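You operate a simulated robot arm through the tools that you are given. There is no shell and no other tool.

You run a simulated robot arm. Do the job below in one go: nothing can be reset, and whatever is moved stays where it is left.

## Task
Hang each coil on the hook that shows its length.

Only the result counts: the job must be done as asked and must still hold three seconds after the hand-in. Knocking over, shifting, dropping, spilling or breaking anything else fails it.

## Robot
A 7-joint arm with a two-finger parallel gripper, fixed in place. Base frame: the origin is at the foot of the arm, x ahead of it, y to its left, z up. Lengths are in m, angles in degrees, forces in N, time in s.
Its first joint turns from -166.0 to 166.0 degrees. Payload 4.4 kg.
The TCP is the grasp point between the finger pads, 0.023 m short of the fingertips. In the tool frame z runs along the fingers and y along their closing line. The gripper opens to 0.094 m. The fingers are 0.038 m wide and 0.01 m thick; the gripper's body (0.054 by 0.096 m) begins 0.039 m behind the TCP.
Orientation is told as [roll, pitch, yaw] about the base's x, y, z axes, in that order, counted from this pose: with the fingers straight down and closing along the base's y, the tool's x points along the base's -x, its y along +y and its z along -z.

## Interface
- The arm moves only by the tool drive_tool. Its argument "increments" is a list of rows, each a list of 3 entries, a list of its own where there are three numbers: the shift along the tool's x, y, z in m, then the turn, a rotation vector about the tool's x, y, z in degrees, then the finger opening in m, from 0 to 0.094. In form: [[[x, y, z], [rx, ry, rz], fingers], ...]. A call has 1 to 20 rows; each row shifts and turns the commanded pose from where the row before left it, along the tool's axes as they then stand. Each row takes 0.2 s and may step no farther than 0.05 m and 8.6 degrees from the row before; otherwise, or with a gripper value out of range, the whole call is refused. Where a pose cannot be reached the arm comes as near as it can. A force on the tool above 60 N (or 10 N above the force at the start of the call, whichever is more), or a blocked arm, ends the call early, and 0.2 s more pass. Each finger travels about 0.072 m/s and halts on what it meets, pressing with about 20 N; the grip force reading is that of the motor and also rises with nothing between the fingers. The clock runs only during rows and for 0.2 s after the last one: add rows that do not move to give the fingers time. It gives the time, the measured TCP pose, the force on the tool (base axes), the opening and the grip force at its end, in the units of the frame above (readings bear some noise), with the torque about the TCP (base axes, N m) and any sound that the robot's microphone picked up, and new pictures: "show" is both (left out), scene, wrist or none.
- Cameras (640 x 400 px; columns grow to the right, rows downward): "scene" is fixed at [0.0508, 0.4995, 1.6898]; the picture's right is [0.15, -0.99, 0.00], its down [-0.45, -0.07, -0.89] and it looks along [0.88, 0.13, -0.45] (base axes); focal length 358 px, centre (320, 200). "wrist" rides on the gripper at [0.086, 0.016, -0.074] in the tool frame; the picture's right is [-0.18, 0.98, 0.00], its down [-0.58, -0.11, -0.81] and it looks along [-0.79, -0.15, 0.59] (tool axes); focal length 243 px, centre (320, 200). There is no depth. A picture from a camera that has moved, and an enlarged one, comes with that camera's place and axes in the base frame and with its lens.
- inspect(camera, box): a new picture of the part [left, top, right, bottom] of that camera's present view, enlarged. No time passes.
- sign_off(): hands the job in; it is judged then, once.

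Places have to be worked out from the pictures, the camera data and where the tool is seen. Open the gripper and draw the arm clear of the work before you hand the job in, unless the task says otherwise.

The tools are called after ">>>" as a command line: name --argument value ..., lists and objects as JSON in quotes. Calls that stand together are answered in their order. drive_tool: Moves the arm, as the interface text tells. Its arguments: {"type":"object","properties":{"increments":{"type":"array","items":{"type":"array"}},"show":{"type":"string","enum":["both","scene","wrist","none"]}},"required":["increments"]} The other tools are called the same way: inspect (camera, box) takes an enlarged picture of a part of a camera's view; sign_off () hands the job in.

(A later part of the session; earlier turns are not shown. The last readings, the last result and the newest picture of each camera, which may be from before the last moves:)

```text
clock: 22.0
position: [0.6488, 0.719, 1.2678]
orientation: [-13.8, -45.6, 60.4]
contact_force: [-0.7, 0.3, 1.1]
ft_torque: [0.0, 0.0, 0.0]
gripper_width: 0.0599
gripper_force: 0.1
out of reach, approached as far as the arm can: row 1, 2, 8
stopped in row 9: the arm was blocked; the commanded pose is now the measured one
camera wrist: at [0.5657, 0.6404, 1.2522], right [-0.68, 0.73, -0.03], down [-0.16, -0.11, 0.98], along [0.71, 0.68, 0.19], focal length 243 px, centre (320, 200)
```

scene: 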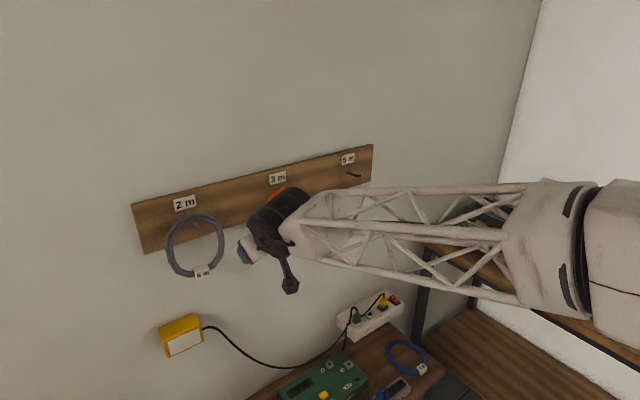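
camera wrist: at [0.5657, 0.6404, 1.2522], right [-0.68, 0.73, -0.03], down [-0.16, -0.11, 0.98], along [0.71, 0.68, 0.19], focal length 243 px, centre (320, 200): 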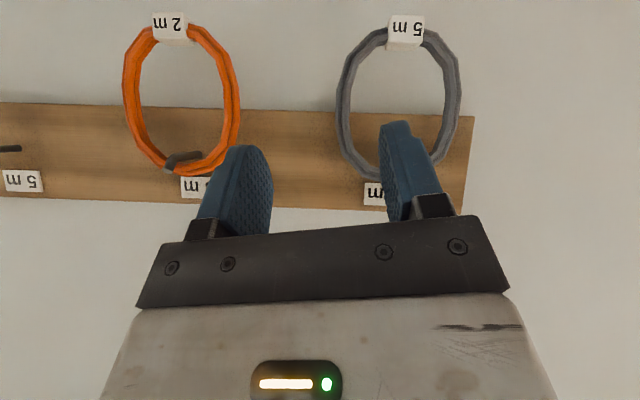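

The arm swung into a different elbow posture and then reported "blocked" at the end, with low contact force. I check the surroundings before continuing.

>>> inspect --camera "scene" --box '[220, 120, 640, 400]'

>>> inspect --camera "wrist" --box '[0, 0, 480, 300]'

```text
1.43 times, centred on (430, 260) of scene
camera zoom: at [0.0508, 0.4995, 1.6898], right [0.15, -0.99, 0.0], down [-0.45, -0.07, -0.89], along [0.88, 0.13, -0.45], focal length 512 px, centre (163, 114)
```

zoom: 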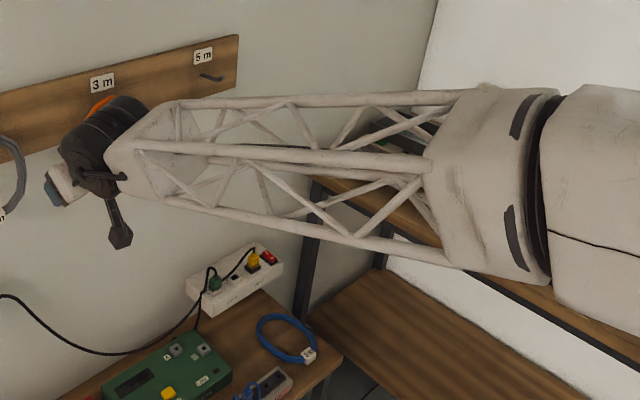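

```text
1.33 times, centred on (240, 150) of wrist
camera zoom: at [0.5657, 0.6404, 1.2522], right [-0.68, 0.73, -0.03], down [-0.16, -0.11, 0.98], along [0.71, 0.68, 0.19], focal length 324 px, centre (427, 267)
```

zoom: 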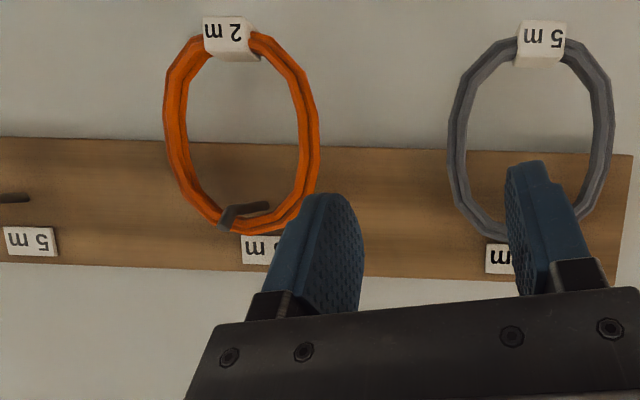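

Nothing in view looks disturbed, and the arm now has its elbow out to the right with a more comfortable wrist bend. I send a short idle command to confirm it is settled.

>>> drive_tool --increments '[[[0, 0, 0], [0, 0, 0], 0.06], [[0, 0, 0], [0, 0, 0], 0.06]]'

```text
clock: 22.6
position: [0.6485, 0.7203, 1.2628]
orientation: [-13.7, -45.4, 60.4]
contact_force: [0.9, -0.4, -0.2]
ft_torque: [-0.01, -0.03, -0.01]
gripper_width: 0.0601
gripper_force: 0.0
camera wrist: at [0.566, 0.6409, 1.2482], right [-0.69, 0.73, -0.03], down [-0.16, -0.1, 0.98], along [0.71, 0.68, 0.18], focal length 243 px, centre (320, 200)
```

scene: 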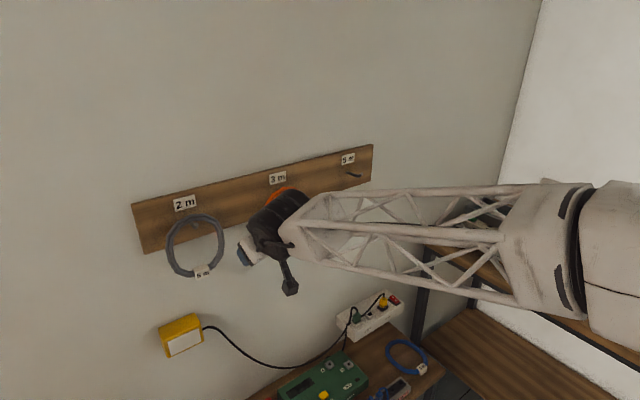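
wrist: 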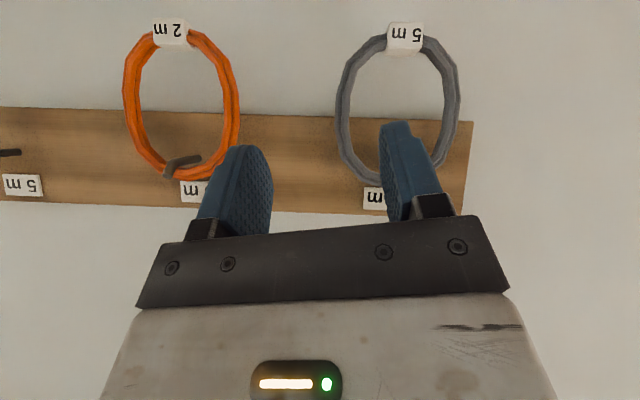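

Settled. I now square up the tool (about 10.7° roll correction) while still pitched down, then slide left along the board to u≈−0.19.

>>> drive_tool --increments '[[[0, 0, 0], [-1.3, -0.15, 5.35], 0.06], [[0, 0, 0], [-1.3, -0.15, 5.35], 0.06], [[0, 0.03, 0], [0, 0, 0], 0.06], [[0, 0.035, 0], [0, 0, 0], 0.06], [[0, 0.035, 0], [0, 0, 0], 0.06], [[0, 0.037, 0], [0, 0, 0], 0.06], [[0, 0, 0], [0, 0, 0], 0.06]]'

```text
clock: 24.2
position: [0.539, 0.8053, 1.2182]
orientation: [-0.2, -46.9, 45.2]
contact_force: [-0.6, 0.7, -0.9]
ft_torque: [0.06, 0.02, -0.02]
gripper_width: 0.0601
gripper_force: 0.1
out of reach, approached as far as the arm can: row 1, 2, 3
camera wrist: at [0.4481, 0.7369, 1.2052], right [-0.61, 0.78, 0.13], down [-0.06, -0.21, 0.98], along [0.79, 0.58, 0.17], focal length 243 px, centre (320, 200)
```

scene: 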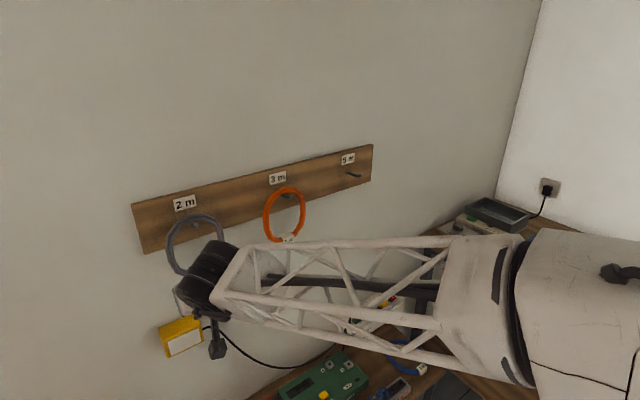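
wrist: 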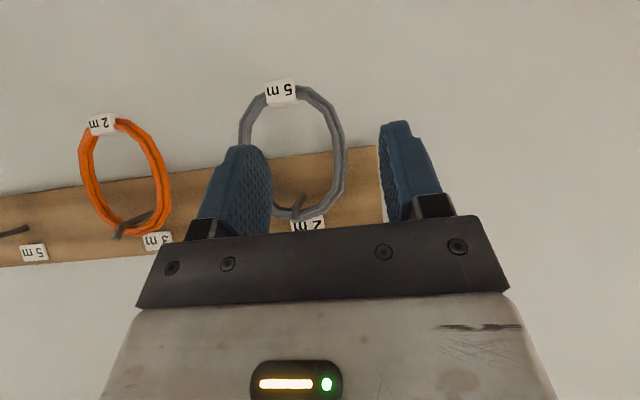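

Now the pose is clean: u=−0.188, yaw 45°, tool 43° below horizontal, and fully reachable. I pitch the tool back up to horizontal in place.

>>> drive_tool --increments '[[[0, 0, 0], [0, -7.2, 0], 0.06], [[0, 0, 0], [0, -7.2, 0], 0.06], [[0, 0, 0], [0, -7.2, 0], 0.06], [[0, 0, 0], [0, -7.2, 0], 0.06], [[0, 0, 0], [0, -7.2, 0], 0.06], [[0, 0, 0], [0, -7.1, 0], 0.06], [[0, 0, 0], [0, 0, 0], 0.06]]'

```text
clock: 25.8
position: [0.5391, 0.804, 1.2155]
orientation: [-121.5, -89.9, 166.6]
contact_force: [0.3, -0.6, 0.6]
ft_torque: [0.01, 0.01, -0.01]
gripper_width: 0.0599
gripper_force: 0.0
camera wrist: at [0.476, 0.7625, 1.1289], right [-0.7, 0.69, 0.18], down [-0.49, -0.65, 0.58], along [0.52, 0.31, 0.79], focal length 243 px, centre (320, 200)
```

scene: 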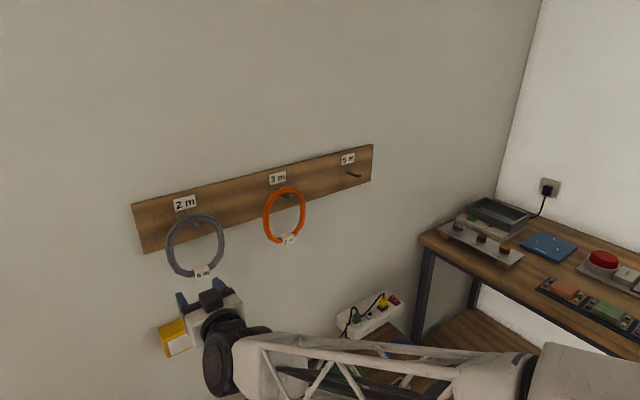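
wrist: 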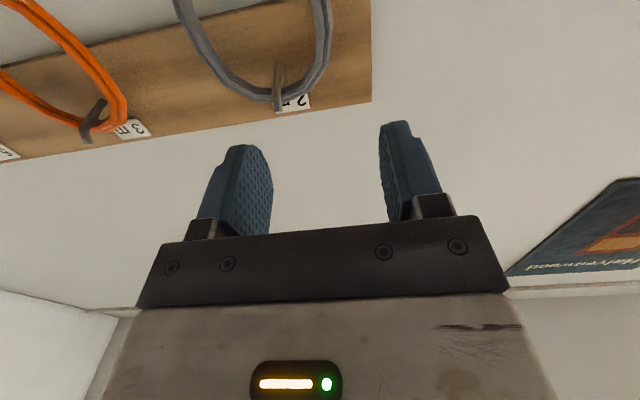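

That worked: horizontal, yaw 45°, at u=−0.187, w=0.950, z=1.2155 with no reach warnings. I zoom in to measure the grey ring from here.

>>> inspect --camera "wrist" --box '[150, 0, 390, 150]'

>>> inspect --camera "scene" --box '[140, 180, 300, 320]'

```text
2.67 times, centred on (270, 75) of wrist
camera zoom: at [0.476, 0.7625, 1.1289], right [-0.7, 0.69, 0.18], down [-0.49, -0.65, 0.58], along [0.52, 0.31, 0.79], focal length 647 px, centre (453, 533)
```

zoom: 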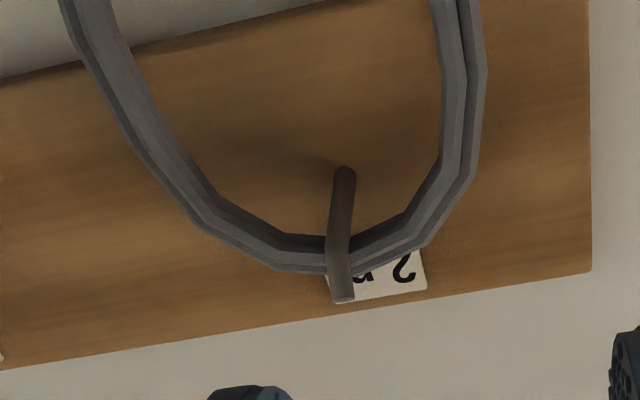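

```text
2.86 times, centred on (220, 250) of scene
camera zoom: at [0.0508, 0.4995, 1.6898], right [0.15, -0.99, 0.0], down [-0.45, -0.07, -0.89], along [0.88, 0.13, -0.45], focal length 1024 px, centre (606, 57)
```

zoom: 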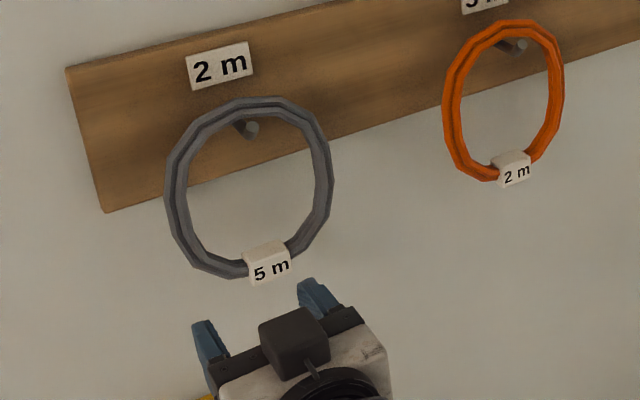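

The 2 m hook measures u≈−0.129 and the grey ring's left tube u≈−0.191 at z≈1.2. I adjust height/lateral slightly and advance to straddle the tube, as done for the orange one.

>>> drive_tool --increments '[[[0.01, 0.0015, 0], [0, 0, 0], 0.06], [[0.0095, 0.0015, 0], [0, 0, 0], 0.06], [[0, 0, 0.035], [0, 0, 0], 0.06], [[0, 0, 0.04], [0, 0, 0], 0.06], [[0, 0, 0.04], [0, 0, 0], 0.06], [[0, 0, 0.04], [0, 0, 0], 0.06], [[0, 0, 0.033], [0, 0, 0], 0.06], [[0, 0, 0], [0, 0, 0], 0.06]]'

>>> inspect --camera "scene" --box '[140, 180, 300, 320]'

```text
clock: 27.6
position: [0.6706, 0.9401, 1.1963]
orientation: [-55.1, -89.9, 100.3]
contact_force: [0.6, -0.4, 0.3]
ft_torque: [-0.01, -0.01, 0.02]
gripper_width: 0.0601
gripper_force: 0.0
camera wrist: at [0.6071, 0.8988, 1.1088], right [-0.7, 0.69, 0.18], down [-0.49, -0.65, 0.58], along [0.52, 0.32, 0.79], focal length 243 px, centre (320, 200)
```

scene: 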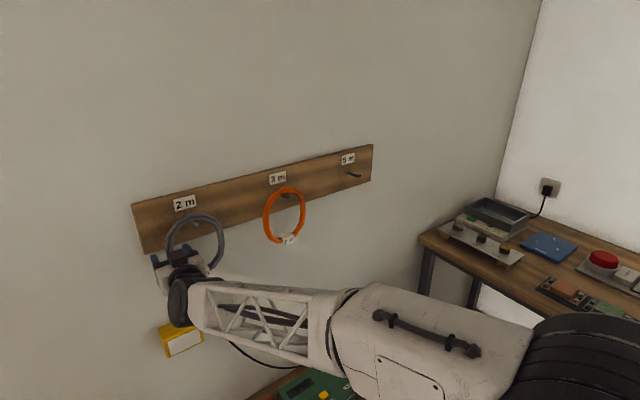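
wrist: 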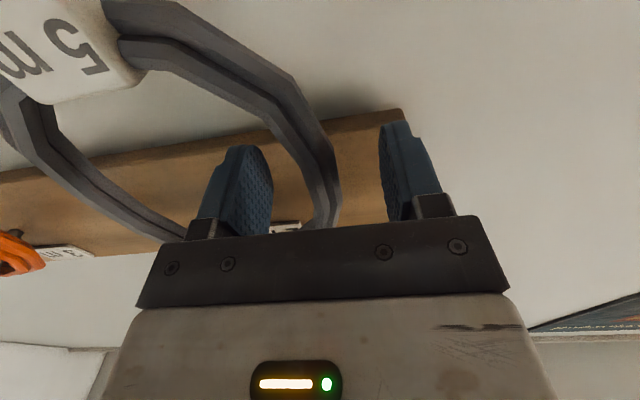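

```text
2.86 times, centred on (220, 250) of scene
camera zoom: at [0.0508, 0.4995, 1.6898], right [0.15, -0.99, 0.0], down [-0.45, -0.07, -0.89], along [0.88, 0.13, -0.45], focal length 1024 px, centre (606, 57)
```

zoom: 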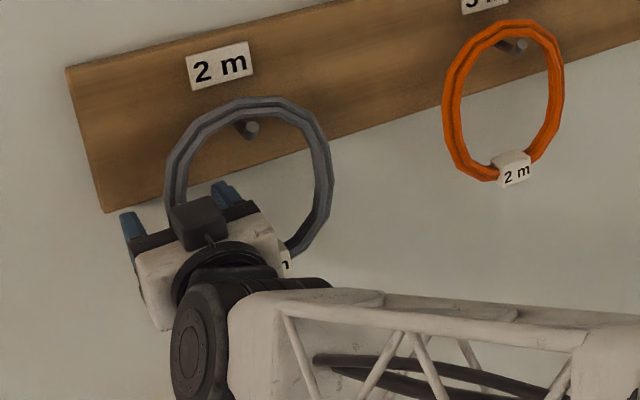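

The grey tube lies between the fingers, well centred and with no contact. I close the grip.

>>> drive_tool --increments '[[[0, 0, 0], [0, 0, 0], 0.03], [[0, 0, 0], [0, 0, 0], 0.0], [[0, 0, 0], [0, 0, 0], 0.0], [[0, 0, 0], [0, 0, 0], 0.0]]'

```text
clock: 28.6
position: [0.6699, 0.9401, 1.1963]
orientation: [-71.7, -90.0, 116.8]
contact_force: [-0.5, 1.0, 1.1]
ft_torque: [-0.12, -0.12, 0.03]
gripper_width: 0.0196
gripper_force: 20.7
camera wrist: at [0.6067, 0.8987, 1.1089], right [-0.7, 0.69, 0.18], down [-0.49, -0.65, 0.58], along [0.52, 0.32, 0.79], focal length 243 px, centre (320, 200)
```

scene: 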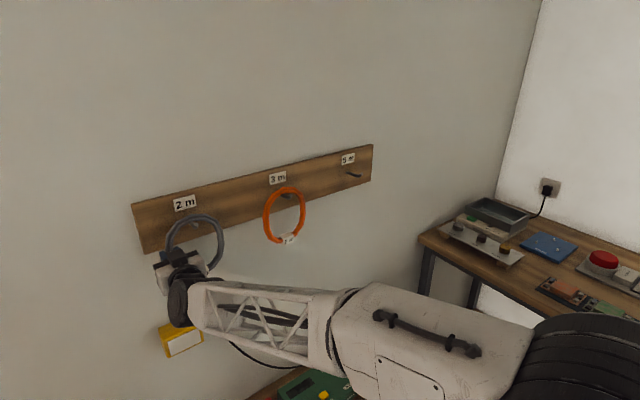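
wrist: 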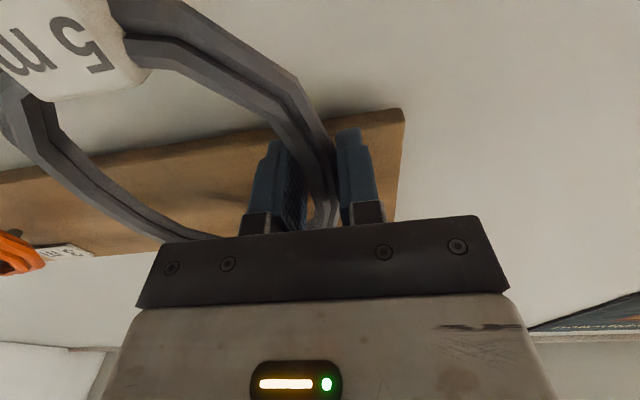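

Grey is gripped (1.96 cm, 20 N). I lift 3 cm and, if free, it will be ready to back out.

>>> drive_tool --increments '[[[-0.006, 0, 0], [0, 0, 0], 0.0], [[-0.008, 0, 0], [0, 0, 0], 0.0], [[-0.008, 0, 0], [0, 0, 0], 0.0], [[-0.008, 0, 0], [0, 0, 0], 0.0], [[0, 0, 0], [0, 0, 0], 0.0]]'

>>> inspect --camera "scene" --box '[140, 180, 300, 320]'

```text
clock: 29.8
position: [0.6703, 0.9395, 1.2257]
orientation: [-59.9, -89.8, 105.0]
contact_force: [0.1, -0.1, -2.4]
ft_torque: [0.1, 0.08, -0.01]
gripper_width: 0.0191
gripper_force: 19.8
camera wrist: at [0.6069, 0.8981, 1.1389], right [-0.7, 0.69, 0.18], down [-0.49, -0.65, 0.58], along [0.52, 0.32, 0.79], focal length 243 px, centre (320, 200)
```

scene: 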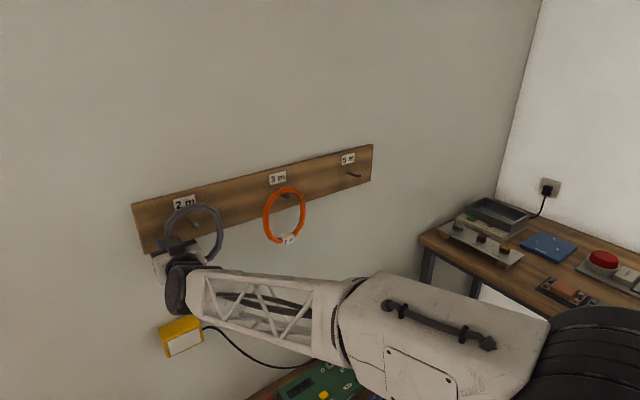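
wrist: 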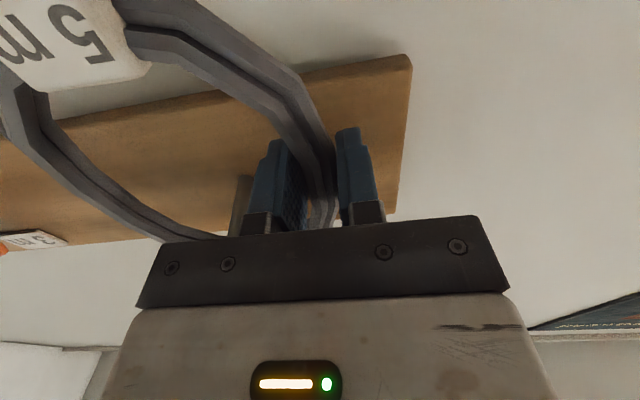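

```text
2.86 times, centred on (220, 250) of scene
camera zoom: at [0.0508, 0.4995, 1.6898], right [0.15, -0.99, 0.0], down [-0.45, -0.07, -0.89], along [0.88, 0.13, -0.45], focal length 1024 px, centre (606, 57)
```

zoom: 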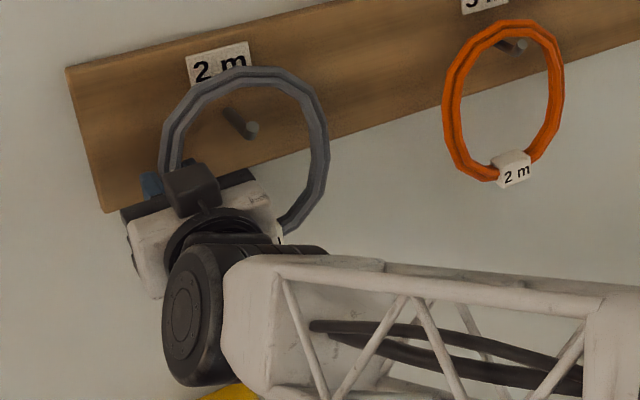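

The grey ring is free above the peg. I raise a touch more and back out ~0.16 m so the traverse to the right has generous clearance.

>>> drive_tool --increments '[[[-0.003, 0, 0], [0, 0, 0], 0.0], [[0, 0, -0.02], [0, 0, 0], 0.0], [[0, 0, -0.035], [0, 0, 0], 0.0], [[0, 0, -0.035], [0, 0, 0], 0.0], [[0, 0, -0.035], [0, 0, 0], 0.0], [[0, 0, -0.035], [0, 0, 0], 0.0], [[0, 0, 0], [0, 0, 0], 0.0]]'

```text
clock: 31.4
position: [0.5561, 0.8241, 1.229]
orientation: [-58.3, -89.9, 103.5]
contact_force: [0.1, 0.0, -0.8]
ft_torque: [0.05, 0.08, 0.0]
gripper_width: 0.019
gripper_force: 20.0
camera wrist: at [0.4932, 0.7825, 1.1417], right [-0.7, 0.69, 0.18], down [-0.49, -0.65, 0.58], along [0.52, 0.32, 0.79], focal length 243 px, centre (320, 200)
```

scene: 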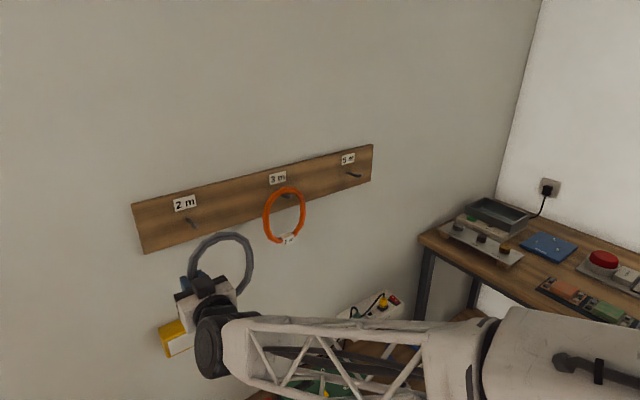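
wrist: 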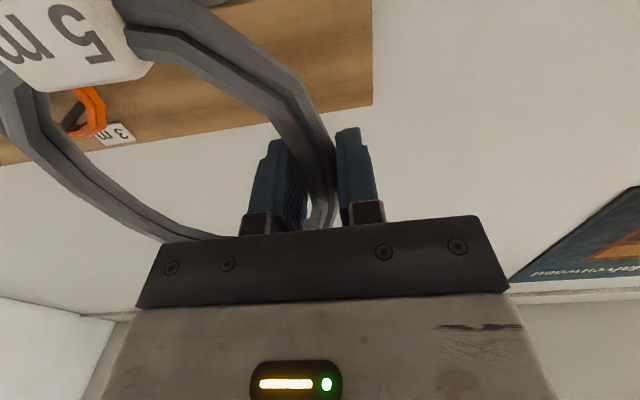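

Grey is clear of the board at w≈0.976. I slide right along the board in stages (16 cm first), watching for reach warnings.

>>> drive_tool --increments '[[[0, -0.03, 0], [0, 0, 0], 0.0], [[0, -0.035, 0], [0, 0, 0], 0.0], [[0, -0.035, 0], [0, 0, 0], 0.0], [[0, -0.035, 0], [0, 0, 0], 0.0], [[0, -0.03, 0], [0, 0, 0], 0.0], [[0, 0, 0], [0, 0, 0], 0.0]]'

```text
clock: 32.8
position: [0.6731, 0.71, 1.2293]
orientation: [-71.7, -89.8, 116.9]
contact_force: [-0.1, -0.3, -1.4]
ft_torque: [0.05, 0.07, -0.01]
gripper_width: 0.0192
gripper_force: 20.3
camera wrist: at [0.61, 0.6688, 1.1422], right [-0.7, 0.69, 0.18], down [-0.49, -0.65, 0.58], along [0.52, 0.32, 0.79], focal length 243 px, centre (320, 200)
```

scene: 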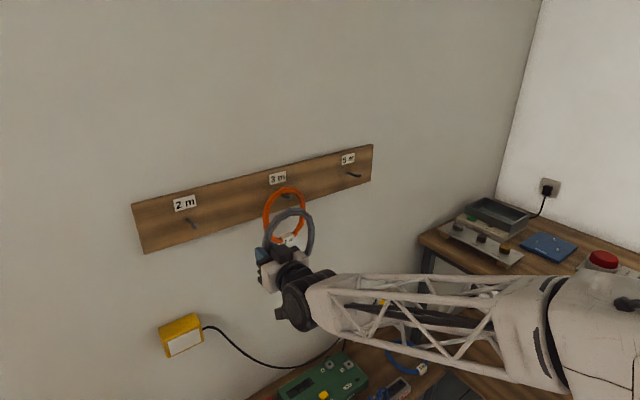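
wrist: 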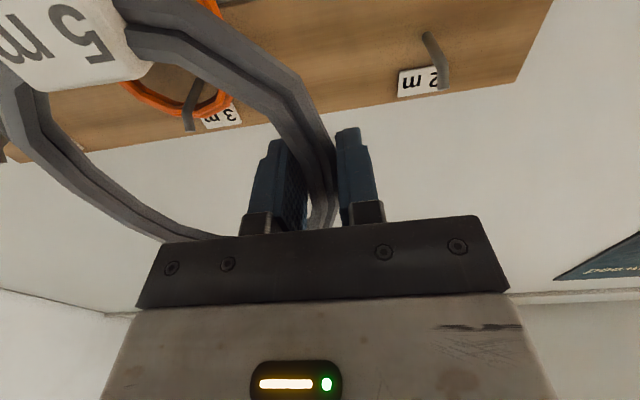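

No warnings; the ring keeps square. I continue another 17 cm to the right.

>>> drive_tool --increments '[[[0, -0.03, 0], [0, 0, 0], 0.0], [[0, -0.035, 0], [0, 0, 0], 0.0], [[0, -0.035, 0], [0, 0, 0], 0.0], [[0, -0.035, 0], [0, 0, 0], 0.0], [[0, -0.033, 0], [0, 0, 0], 0.0], [[0, 0, 0], [0, 0, 0], 0.0]]'

```text
clock: 34.2
position: [0.7934, 0.5913, 1.2305]
orientation: [-62.5, -89.9, 107.5]
contact_force: [0.1, -0.2, -2.7]
ft_torque: [0.06, 0.1, 0.05]
gripper_width: 0.0193
gripper_force: 19.9
camera wrist: at [0.7298, 0.55, 1.1439], right [-0.7, 0.69, 0.18], down [-0.49, -0.65, 0.58], along [0.52, 0.32, 0.79], focal length 243 px, centre (320, 200)
```

scene: 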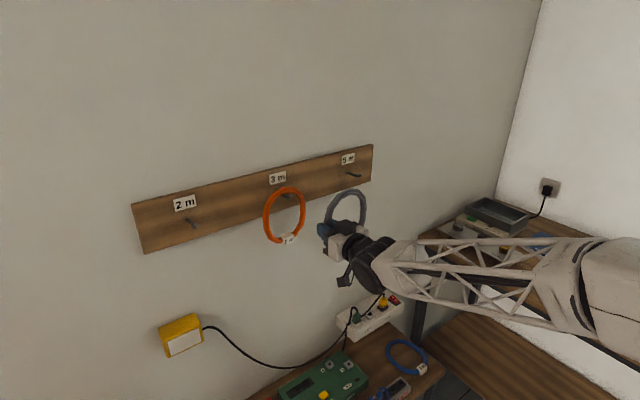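
wrist: 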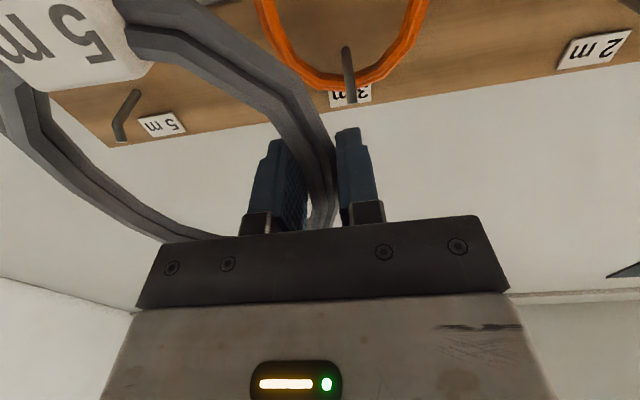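

Still clean at u=0.143. I cover the remaining 16.7 cm to line up with the 5 m hook.

>>> drive_tool --increments '[[[0, -0.03, 0], [0, 0, 0], 0.0], [[0, -0.035, 0], [0, 0, 0], 0.0], [[0, -0.035, 0], [0, 0, 0], 0.0], [[0, -0.035, 0], [0, 0, 0], 0.0], [[0, -0.0315, 0], [0, 0, 0], 0.0], [[0, 0, 0], [0, 0, 0], 0.0]]'

>>> inspect --camera "scene" --box '[310, 140, 430, 260]'

```text
clock: 35.6
position: [0.9108, 0.4734, 1.2288]
orientation: [-71.9, -89.9, 116.9]
contact_force: [0.4, 0.1, -1.7]
ft_torque: [0.08, 0.08, -0.02]
gripper_width: 0.0191
gripper_force: 19.5
camera wrist: at [0.8473, 0.4323, 1.1416], right [-0.7, 0.69, 0.18], down [-0.49, -0.65, 0.58], along [0.52, 0.32, 0.79], focal length 243 px, centre (320, 200)
```

scene: 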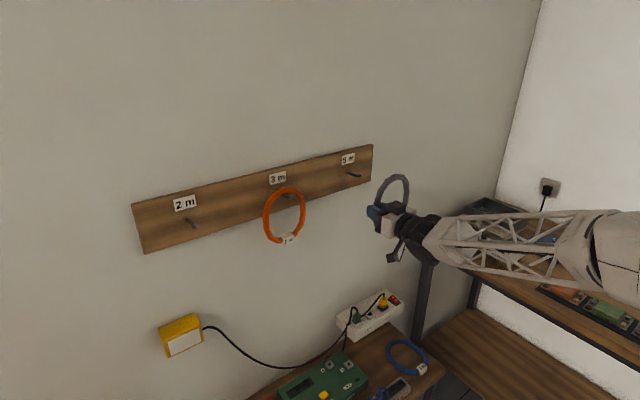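
wrist: 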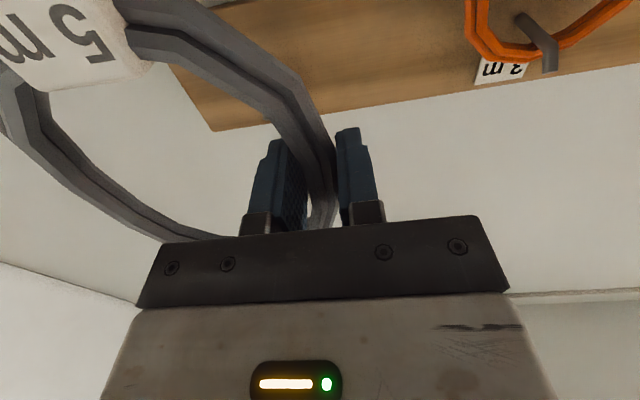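

```text
3.33 times, centred on (370, 200) of scene
camera zoom: at [0.0508, 0.4995, 1.6898], right [0.15, -0.99, 0.0], down [-0.45, -0.07, -0.89], along [0.88, 0.13, -0.45], focal length 1195 px, centre (153, 200)
```

zoom: 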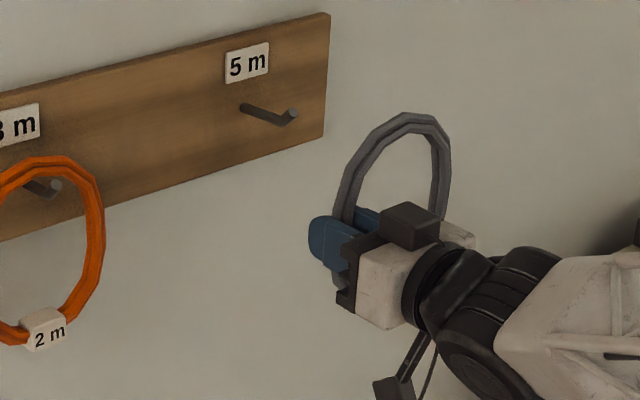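

Aligned at u=0.309 in front of the 5 m hook, z=1.229. I advance in two stages, 9 cm first, to check the ring against the hook tip.

>>> drive_tool --increments '[[[0, 0, 0.03], [0, 0, 0], 0.0], [[0, 0, 0.03], [0, 0, 0], 0.0], [[0, 0, 0.03], [0, 0, 0], 0.0], [[0, 0, 0], [0, 0, 0], 0.0]]'

>>> inspect --camera "scene" --box '[310, 140, 430, 260]'

```text
clock: 36.6
position: [0.9759, 0.5386, 1.2269]
orientation: [-59.8, -89.9, 104.9]
contact_force: [0.6, -0.5, -1.9]
ft_torque: [0.04, 0.08, 0.04]
gripper_width: 0.0195
gripper_force: 20.5
camera wrist: at [0.9124, 0.4963, 1.1407], right [-0.7, 0.69, 0.18], down [-0.49, -0.65, 0.58], along [0.52, 0.32, 0.79], focal length 243 px, centre (320, 200)
```

scene: 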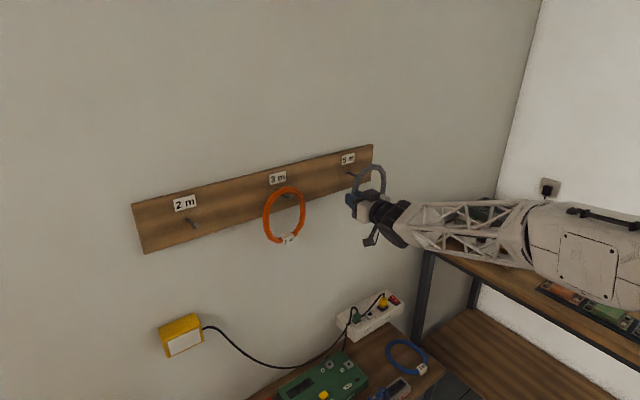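
wrist: 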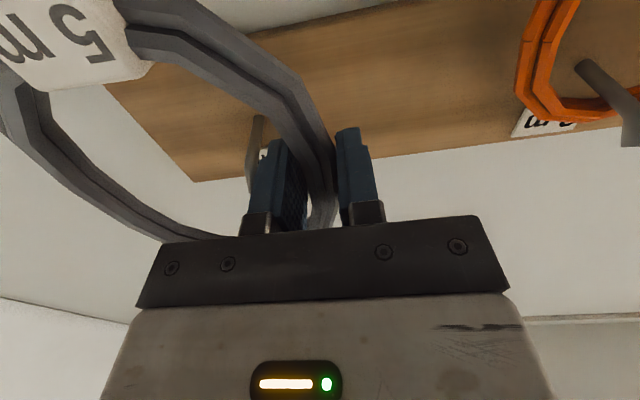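

```text
3.33 times, centred on (370, 200) of scene
camera zoom: at [0.0508, 0.4995, 1.6898], right [0.15, -0.99, 0.0], down [-0.45, -0.07, -0.89], along [0.88, 0.13, -0.45], focal length 1195 px, centre (153, 200)
```

zoom: 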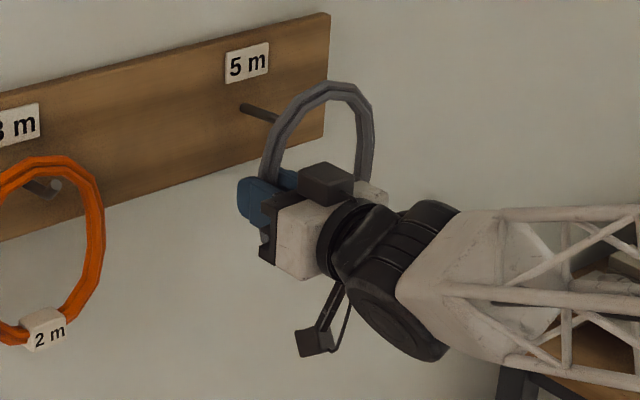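

The ring is well placed relative to the hook. I advance the remaining 6.8 cm so the peg passes through it.

>>> drive_tool --increments '[[[0, 0, 0.025], [0, 0, 0], 0.0], [[0, 0, 0.023], [0, 0, 0], 0.0], [[0, 0, 0.02], [0, 0, 0], 0.0], [[0, 0, 0], [0, 0, 0], 0.0]]'

>>> inspect --camera "scene" --box '[310, 140, 430, 260]'

```text
clock: 37.6
position: [1.0218, 0.5853, 1.2292]
orientation: [-70.6, -90.0, 115.8]
contact_force: [0.3, -0.3, -1.9]
ft_torque: [0.07, 0.09, 0.01]
gripper_width: 0.0191
gripper_force: 20.0
camera wrist: at [0.9584, 0.5441, 1.1417], right [-0.7, 0.69, 0.18], down [-0.49, -0.65, 0.58], along [0.52, 0.32, 0.79], focal length 243 px, centre (320, 200)
```

scene: 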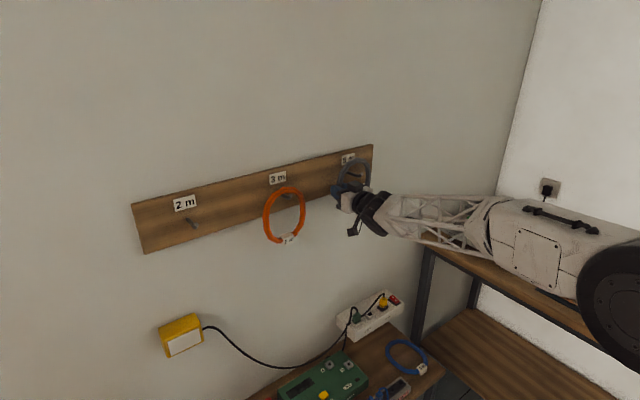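
wrist: 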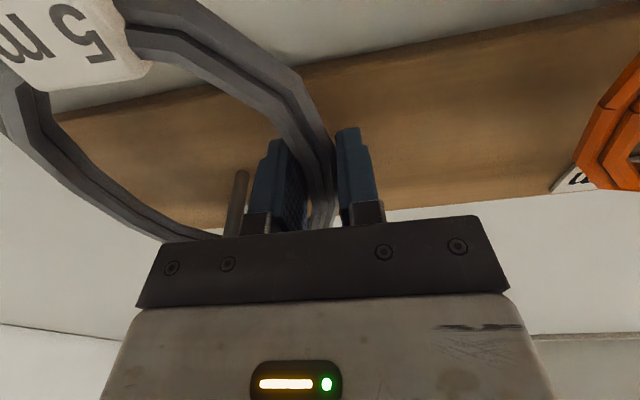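

```text
3.33 times, centred on (370, 200) of scene
camera zoom: at [0.0508, 0.4995, 1.6898], right [0.15, -0.99, 0.0], down [-0.45, -0.07, -0.89], along [0.88, 0.13, -0.45], focal length 1195 px, centre (153, 200)
```

zoom: 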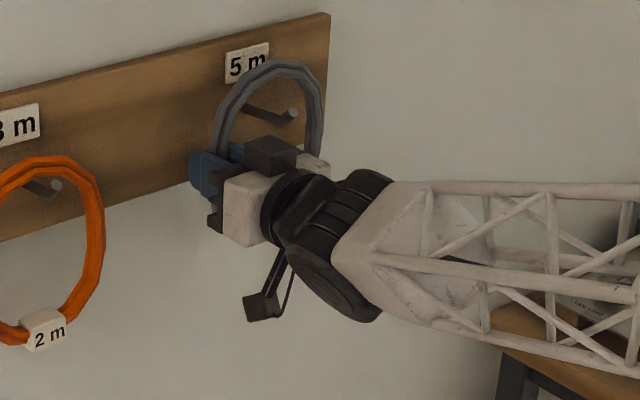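

The peg is through the ring. I lower about 2.8 cm to seat it and check the reaction force.

>>> drive_tool --increments '[[[0.008, 0, 0], [0, 0, 0], 0.0], [[0.008, 0, 0], [0, 0, 0], 0.0], [[0.008, 0, 0], [0, 0, 0], 0.0], [[0.004, 0, 0], [0, 0, 0], 0.0], [[0, 0, 0], [0, 0, 0], 0.0]]'

>>> inspect --camera "scene" --box '[310, 140, 430, 260]'

```text
clock: 38.8
position: [1.0227, 0.5858, 1.2013]
orientation: [-68.6, -89.9, 113.8]
contact_force: [-0.2, 0.2, -1.6]
ft_torque: [0.04, 0.08, 0.02]
gripper_width: 0.0192
gripper_force: 19.8
camera wrist: at [0.9593, 0.5442, 1.1145], right [-0.7, 0.69, 0.18], down [-0.49, -0.65, 0.58], along [0.52, 0.32, 0.79], focal length 243 px, centre (320, 200)
```

scene: 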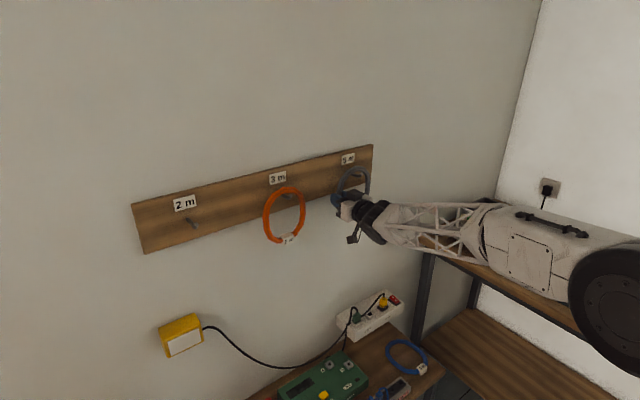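
wrist: 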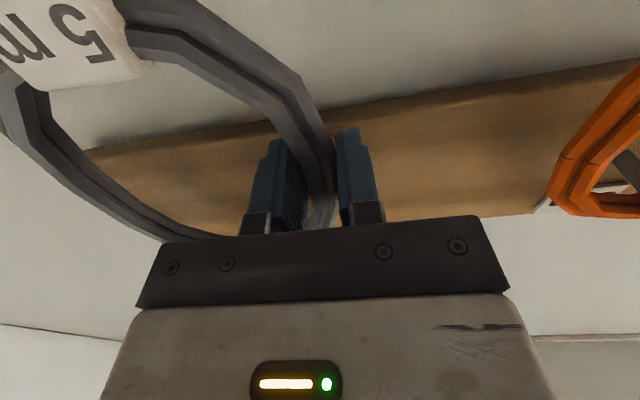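

```text
3.33 times, centred on (370, 200) of scene
camera zoom: at [0.0508, 0.4995, 1.6898], right [0.15, -0.99, 0.0], down [-0.45, -0.07, -0.89], along [0.88, 0.13, -0.45], focal length 1195 px, centre (153, 200)
```

zoom: 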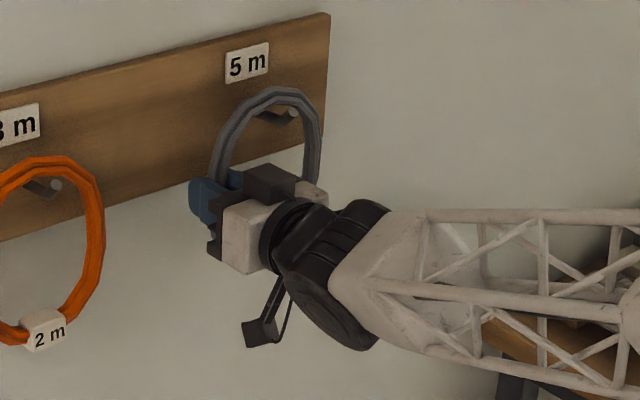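

No contact yet (only the ring's weight shows). I lower a few more millimetres until it seats.

>>> drive_tool --increments '[[[0.003, 0, 0], [0, 0, 0], 0.0], [[0.002, 0, 0], [0, 0, 0], 0.0], [[0, 0, 0], [0, 0, 0], 0.0]]' --show "none"

```text
clock: 39.6
position: [1.0226, 0.5856, 1.1975]
orientation: [-84.5, -90.0, 129.6]
contact_force: [-0.2, 1.0, 5.2]
ft_torque: [-0.2, -0.28, 0.03]
gripper_width: 0.0192
gripper_force: 19.4
```

The force turned to +5 N upward, so the grey ring now sits on the 5 m peg. I relax by about 1 mm and open the fingers gradually.

>>> drive_tool --increments '[[[-0.001, 0, 0], [0, 0, 0], 0.0], [[0, 0, 0], [0, 0, 0], 0.025], [[0, 0, 0], [0, 0, 0], 0.035], [[0, 0, 0], [0, 0, 0], 0.05], [[0, 0, 0], [0, 0, 0], 0.06], [[0, 0, 0], [0, 0, 0], 0.06]]'

>>> inspect --camera "scene" --box '[310, 140, 430, 260]'

```text
clock: 41.0
position: [1.0218, 0.5863, 1.197]
orientation: [-67.9, -89.9, 113.0]
contact_force: [-0.2, 0.9, 0.3]
ft_torque: [0.01, 0.03, 0.0]
gripper_width: 0.06
gripper_force: 0.1
camera wrist: at [0.9591, 0.544, 1.1105], right [-0.7, 0.69, 0.18], down [-0.49, -0.65, 0.58], along [0.52, 0.32, 0.79], focal length 243 px, centre (320, 200)
```

scene: 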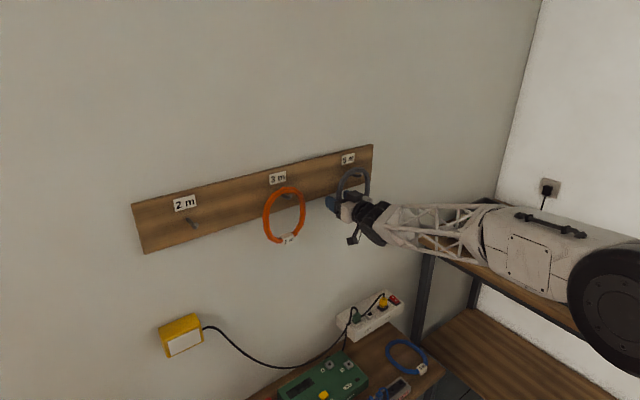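
wrist: 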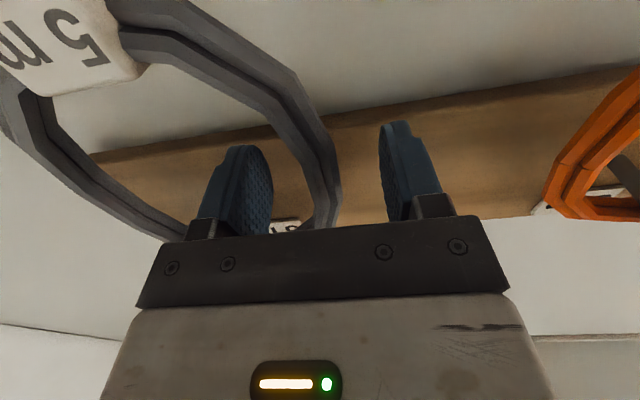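

```text
3.33 times, centred on (370, 200) of scene
camera zoom: at [0.0508, 0.4995, 1.6898], right [0.15, -0.99, 0.0], down [-0.45, -0.07, -0.89], along [0.88, 0.13, -0.45], focal length 1195 px, centre (153, 200)
```

zoom: 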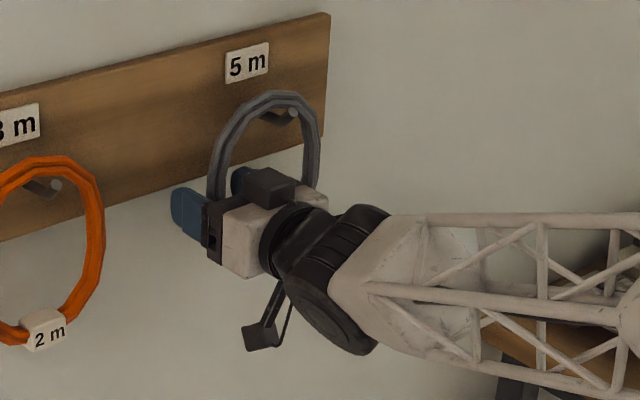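

Grey hangs on the 5 m hook. I back out 16 cm and slide 24.7 cm left to face the left side of the orange ring again.

>>> drive_tool --increments '[[[0, 0, -0.02], [0, 0, 0], 0.06], [[0, 0, -0.035], [0, 0, 0], 0.06], [[0, 0, -0.035], [0, 0, 0], 0.06], [[0, 0, -0.035], [0, 0, 0], 0.06], [[0, 0, -0.035], [0, 0, 0], 0.06], [[0, 0.025, 0], [0, 0, 0], 0.06], [[0, 0.037, 0], [0, 0, 0], 0.06], [[0, 0.037, 0], [0, 0, 0], 0.06], [[0, 0.037, 0], [0, 0, 0], 0.06], [[0, 0.037, 0], [0, 0, 0], 0.06], [[0, 0.037, 0], [0, 0, 0], 0.06], [[0, 0.037, 0], [0, 0, 0], 0.06], [[0, 0, 0], [0, 0, 0], 0.06]]'

>>> inspect --camera "wrist" --box '[130, 0, 370, 150]'

>>> inspect --camera "scene" --box '[240, 130, 400, 260]'

```text
clock: 43.8
position: [0.7355, 0.6464, 1.1992]
orientation: [-70.0, -90.0, 115.1]
contact_force: [-0.1, 1.3, -0.4]
ft_torque: [-0.02, 0.01, 0.0]
gripper_width: 0.0599
gripper_force: 0.1
camera wrist: at [0.6713, 0.6043, 1.1111], right [-0.7, 0.69, 0.18], down [-0.49, -0.65, 0.58], along [0.52, 0.32, 0.79], focal length 243 px, centre (320, 200)
```

scene: 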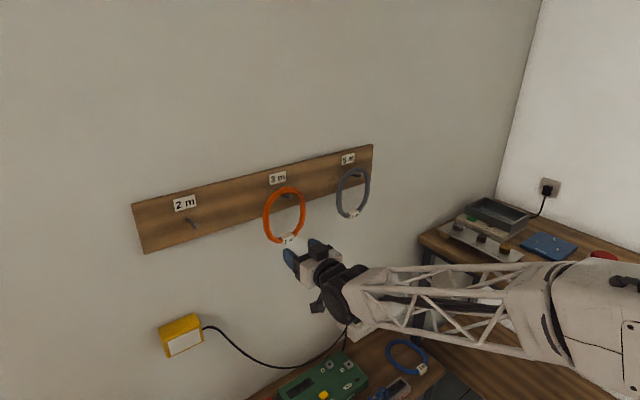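
wrist: 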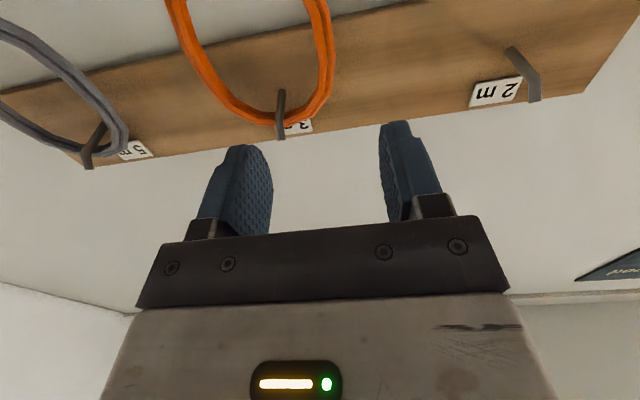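

```text
2.67 times, centred on (250, 75) of wrist
camera zoom: at [0.6713, 0.6043, 1.1111], right [-0.7, 0.69, 0.18], down [-0.49, -0.65, 0.58], along [0.52, 0.32, 0.79], focal length 647 px, centre (507, 533)
```

zoom: 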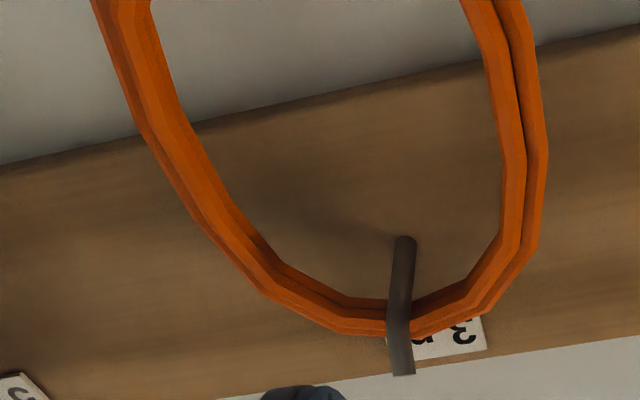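

```text
3.08 times, centred on (320, 195) of scene
camera zoom: at [0.0508, 0.4995, 1.6898], right [0.15, -0.99, 0.0], down [-0.45, -0.07, -0.89], along [0.88, 0.13, -0.45], focal length 1103 px, centre (320, 215)
```

zoom: 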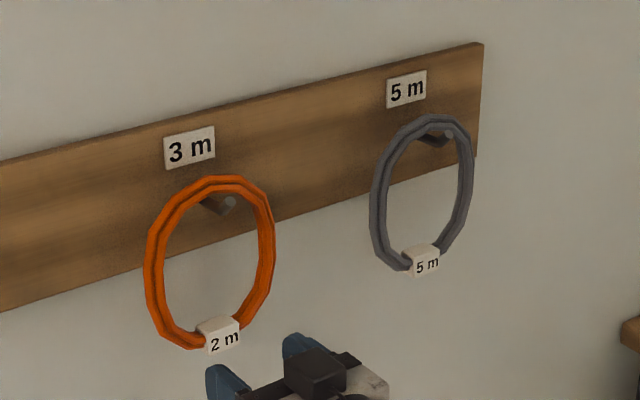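

Both rings hang properly. Orange's left tube is at u≈0.059, so I nudge 2.5 mm left and advance 16 cm to straddle it.

>>> drive_tool --increments '[[[0.003, 0.0025, 0.02], [0, 0, 0], 0.06], [[0, 0, 0.035], [0, 0, 0], 0.06], [[0, 0, 0.035], [0, 0, 0], 0.06], [[0, 0, 0.035], [0, 0, 0], 0.06], [[0, 0, 0.035], [0, 0, 0], 0.06], [[0, 0, 0], [0, 0, 0], 0.06]]'

```text
clock: 45.2
position: [0.8451, 0.761, 1.1967]
orientation: [-62.6, -90.0, 107.8]
contact_force: [0.0, -0.1, 0.6]
ft_torque: [0.01, 0.02, 0.01]
gripper_width: 0.0601
gripper_force: 0.0
camera wrist: at [0.7819, 0.7197, 1.1079], right [-0.7, 0.69, 0.18], down [-0.49, -0.65, 0.58], along [0.52, 0.32, 0.79], focal length 243 px, centre (320, 200)
```

scene: 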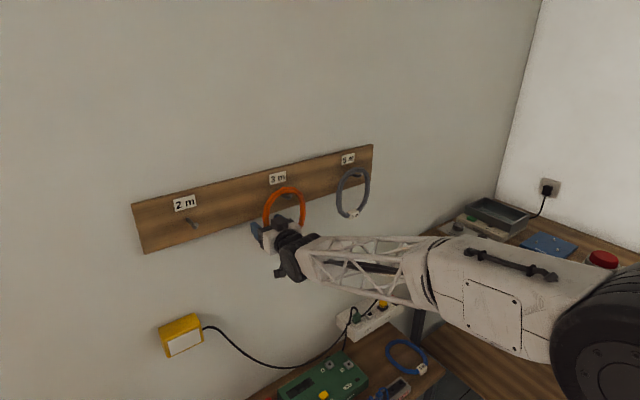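
wrist: 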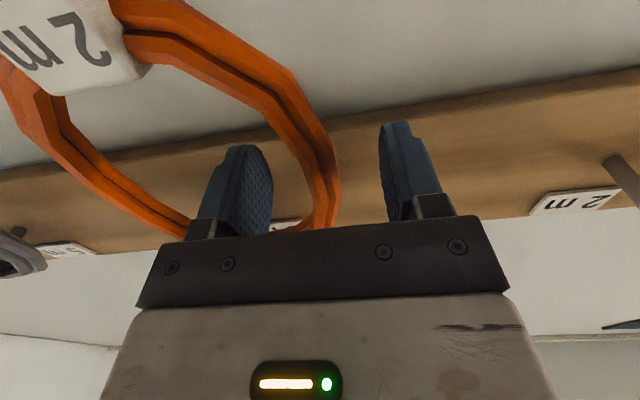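

The orange tube lies between the fingers as before. I close the grip and then lift 3.3 cm.

>>> drive_tool --increments '[[[0, 0, 0], [0, 0, 0], 0.03], [[0, 0, 0], [0, 0, 0], 0.0], [[0, 0, 0], [0, 0, 0], 0.0], [[0, 0, 0], [0, 0, 0], 0.0]]' --show "none"

>>> drive_tool --increments '[[[-0.006, 0, 0], [0, 0, 0], 0.0], [[-0.009, 0, 0], [0, 0, 0], 0.0], [[-0.009, 0, 0], [0, 0, 0], 0.0], [[-0.009, 0, 0], [0, 0, 0], 0.0], [[0, 0, 0], [0, 0, 0], 0.0]]'

>>> inspect --camera "scene" --box '[240, 150, 340, 250]'

```text
clock: 46.2
position: [0.8452, 0.7614, 1.1961]
orientation: [-89.7, -89.9, 134.8]
contact_force: [-0.5, 0.2, 3.8]
ft_torque: [-0.15, -0.19, 0.03]
gripper_width: 0.0191
gripper_force: 19.8
```

```text
clock: 47.4
position: [0.845, 0.7634, 1.2277]
orientation: [-65.2, -89.9, 110.4]
contact_force: [0.1, 0.0, -1.3]
ft_torque: [0.04, 0.02, -0.01]
gripper_width: 0.0189
gripper_force: 19.9
camera wrist: at [0.7818, 0.7199, 1.1405], right [-0.7, 0.69, 0.18], down [-0.49, -0.65, 0.58], along [0.52, 0.32, 0.79], focal length 243 px, centre (320, 200)
```

scene: 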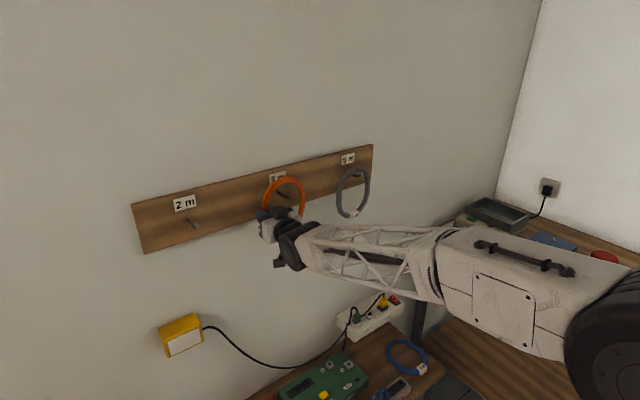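
wrist: 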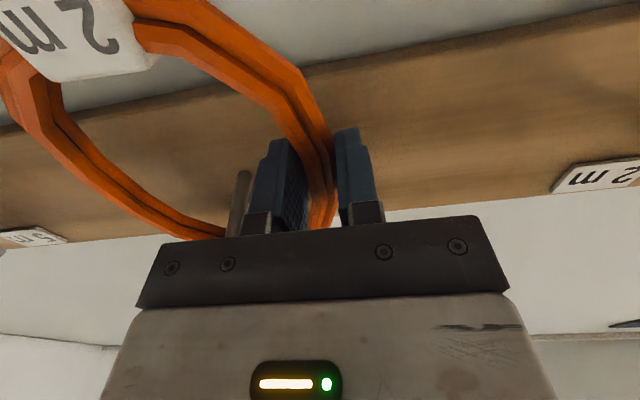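

```text
4.00 times, centred on (290, 200) of scene
camera zoom: at [0.0508, 0.4995, 1.6898], right [0.15, -0.99, 0.0], down [-0.45, -0.07, -0.89], along [0.88, 0.13, -0.45], focal length 1434 px, centre (440, 200)
```

zoom: 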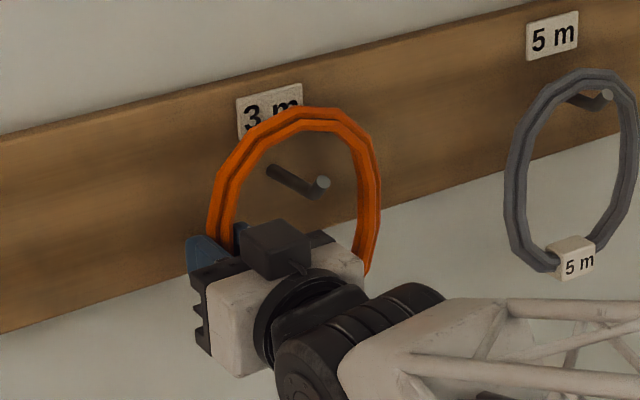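

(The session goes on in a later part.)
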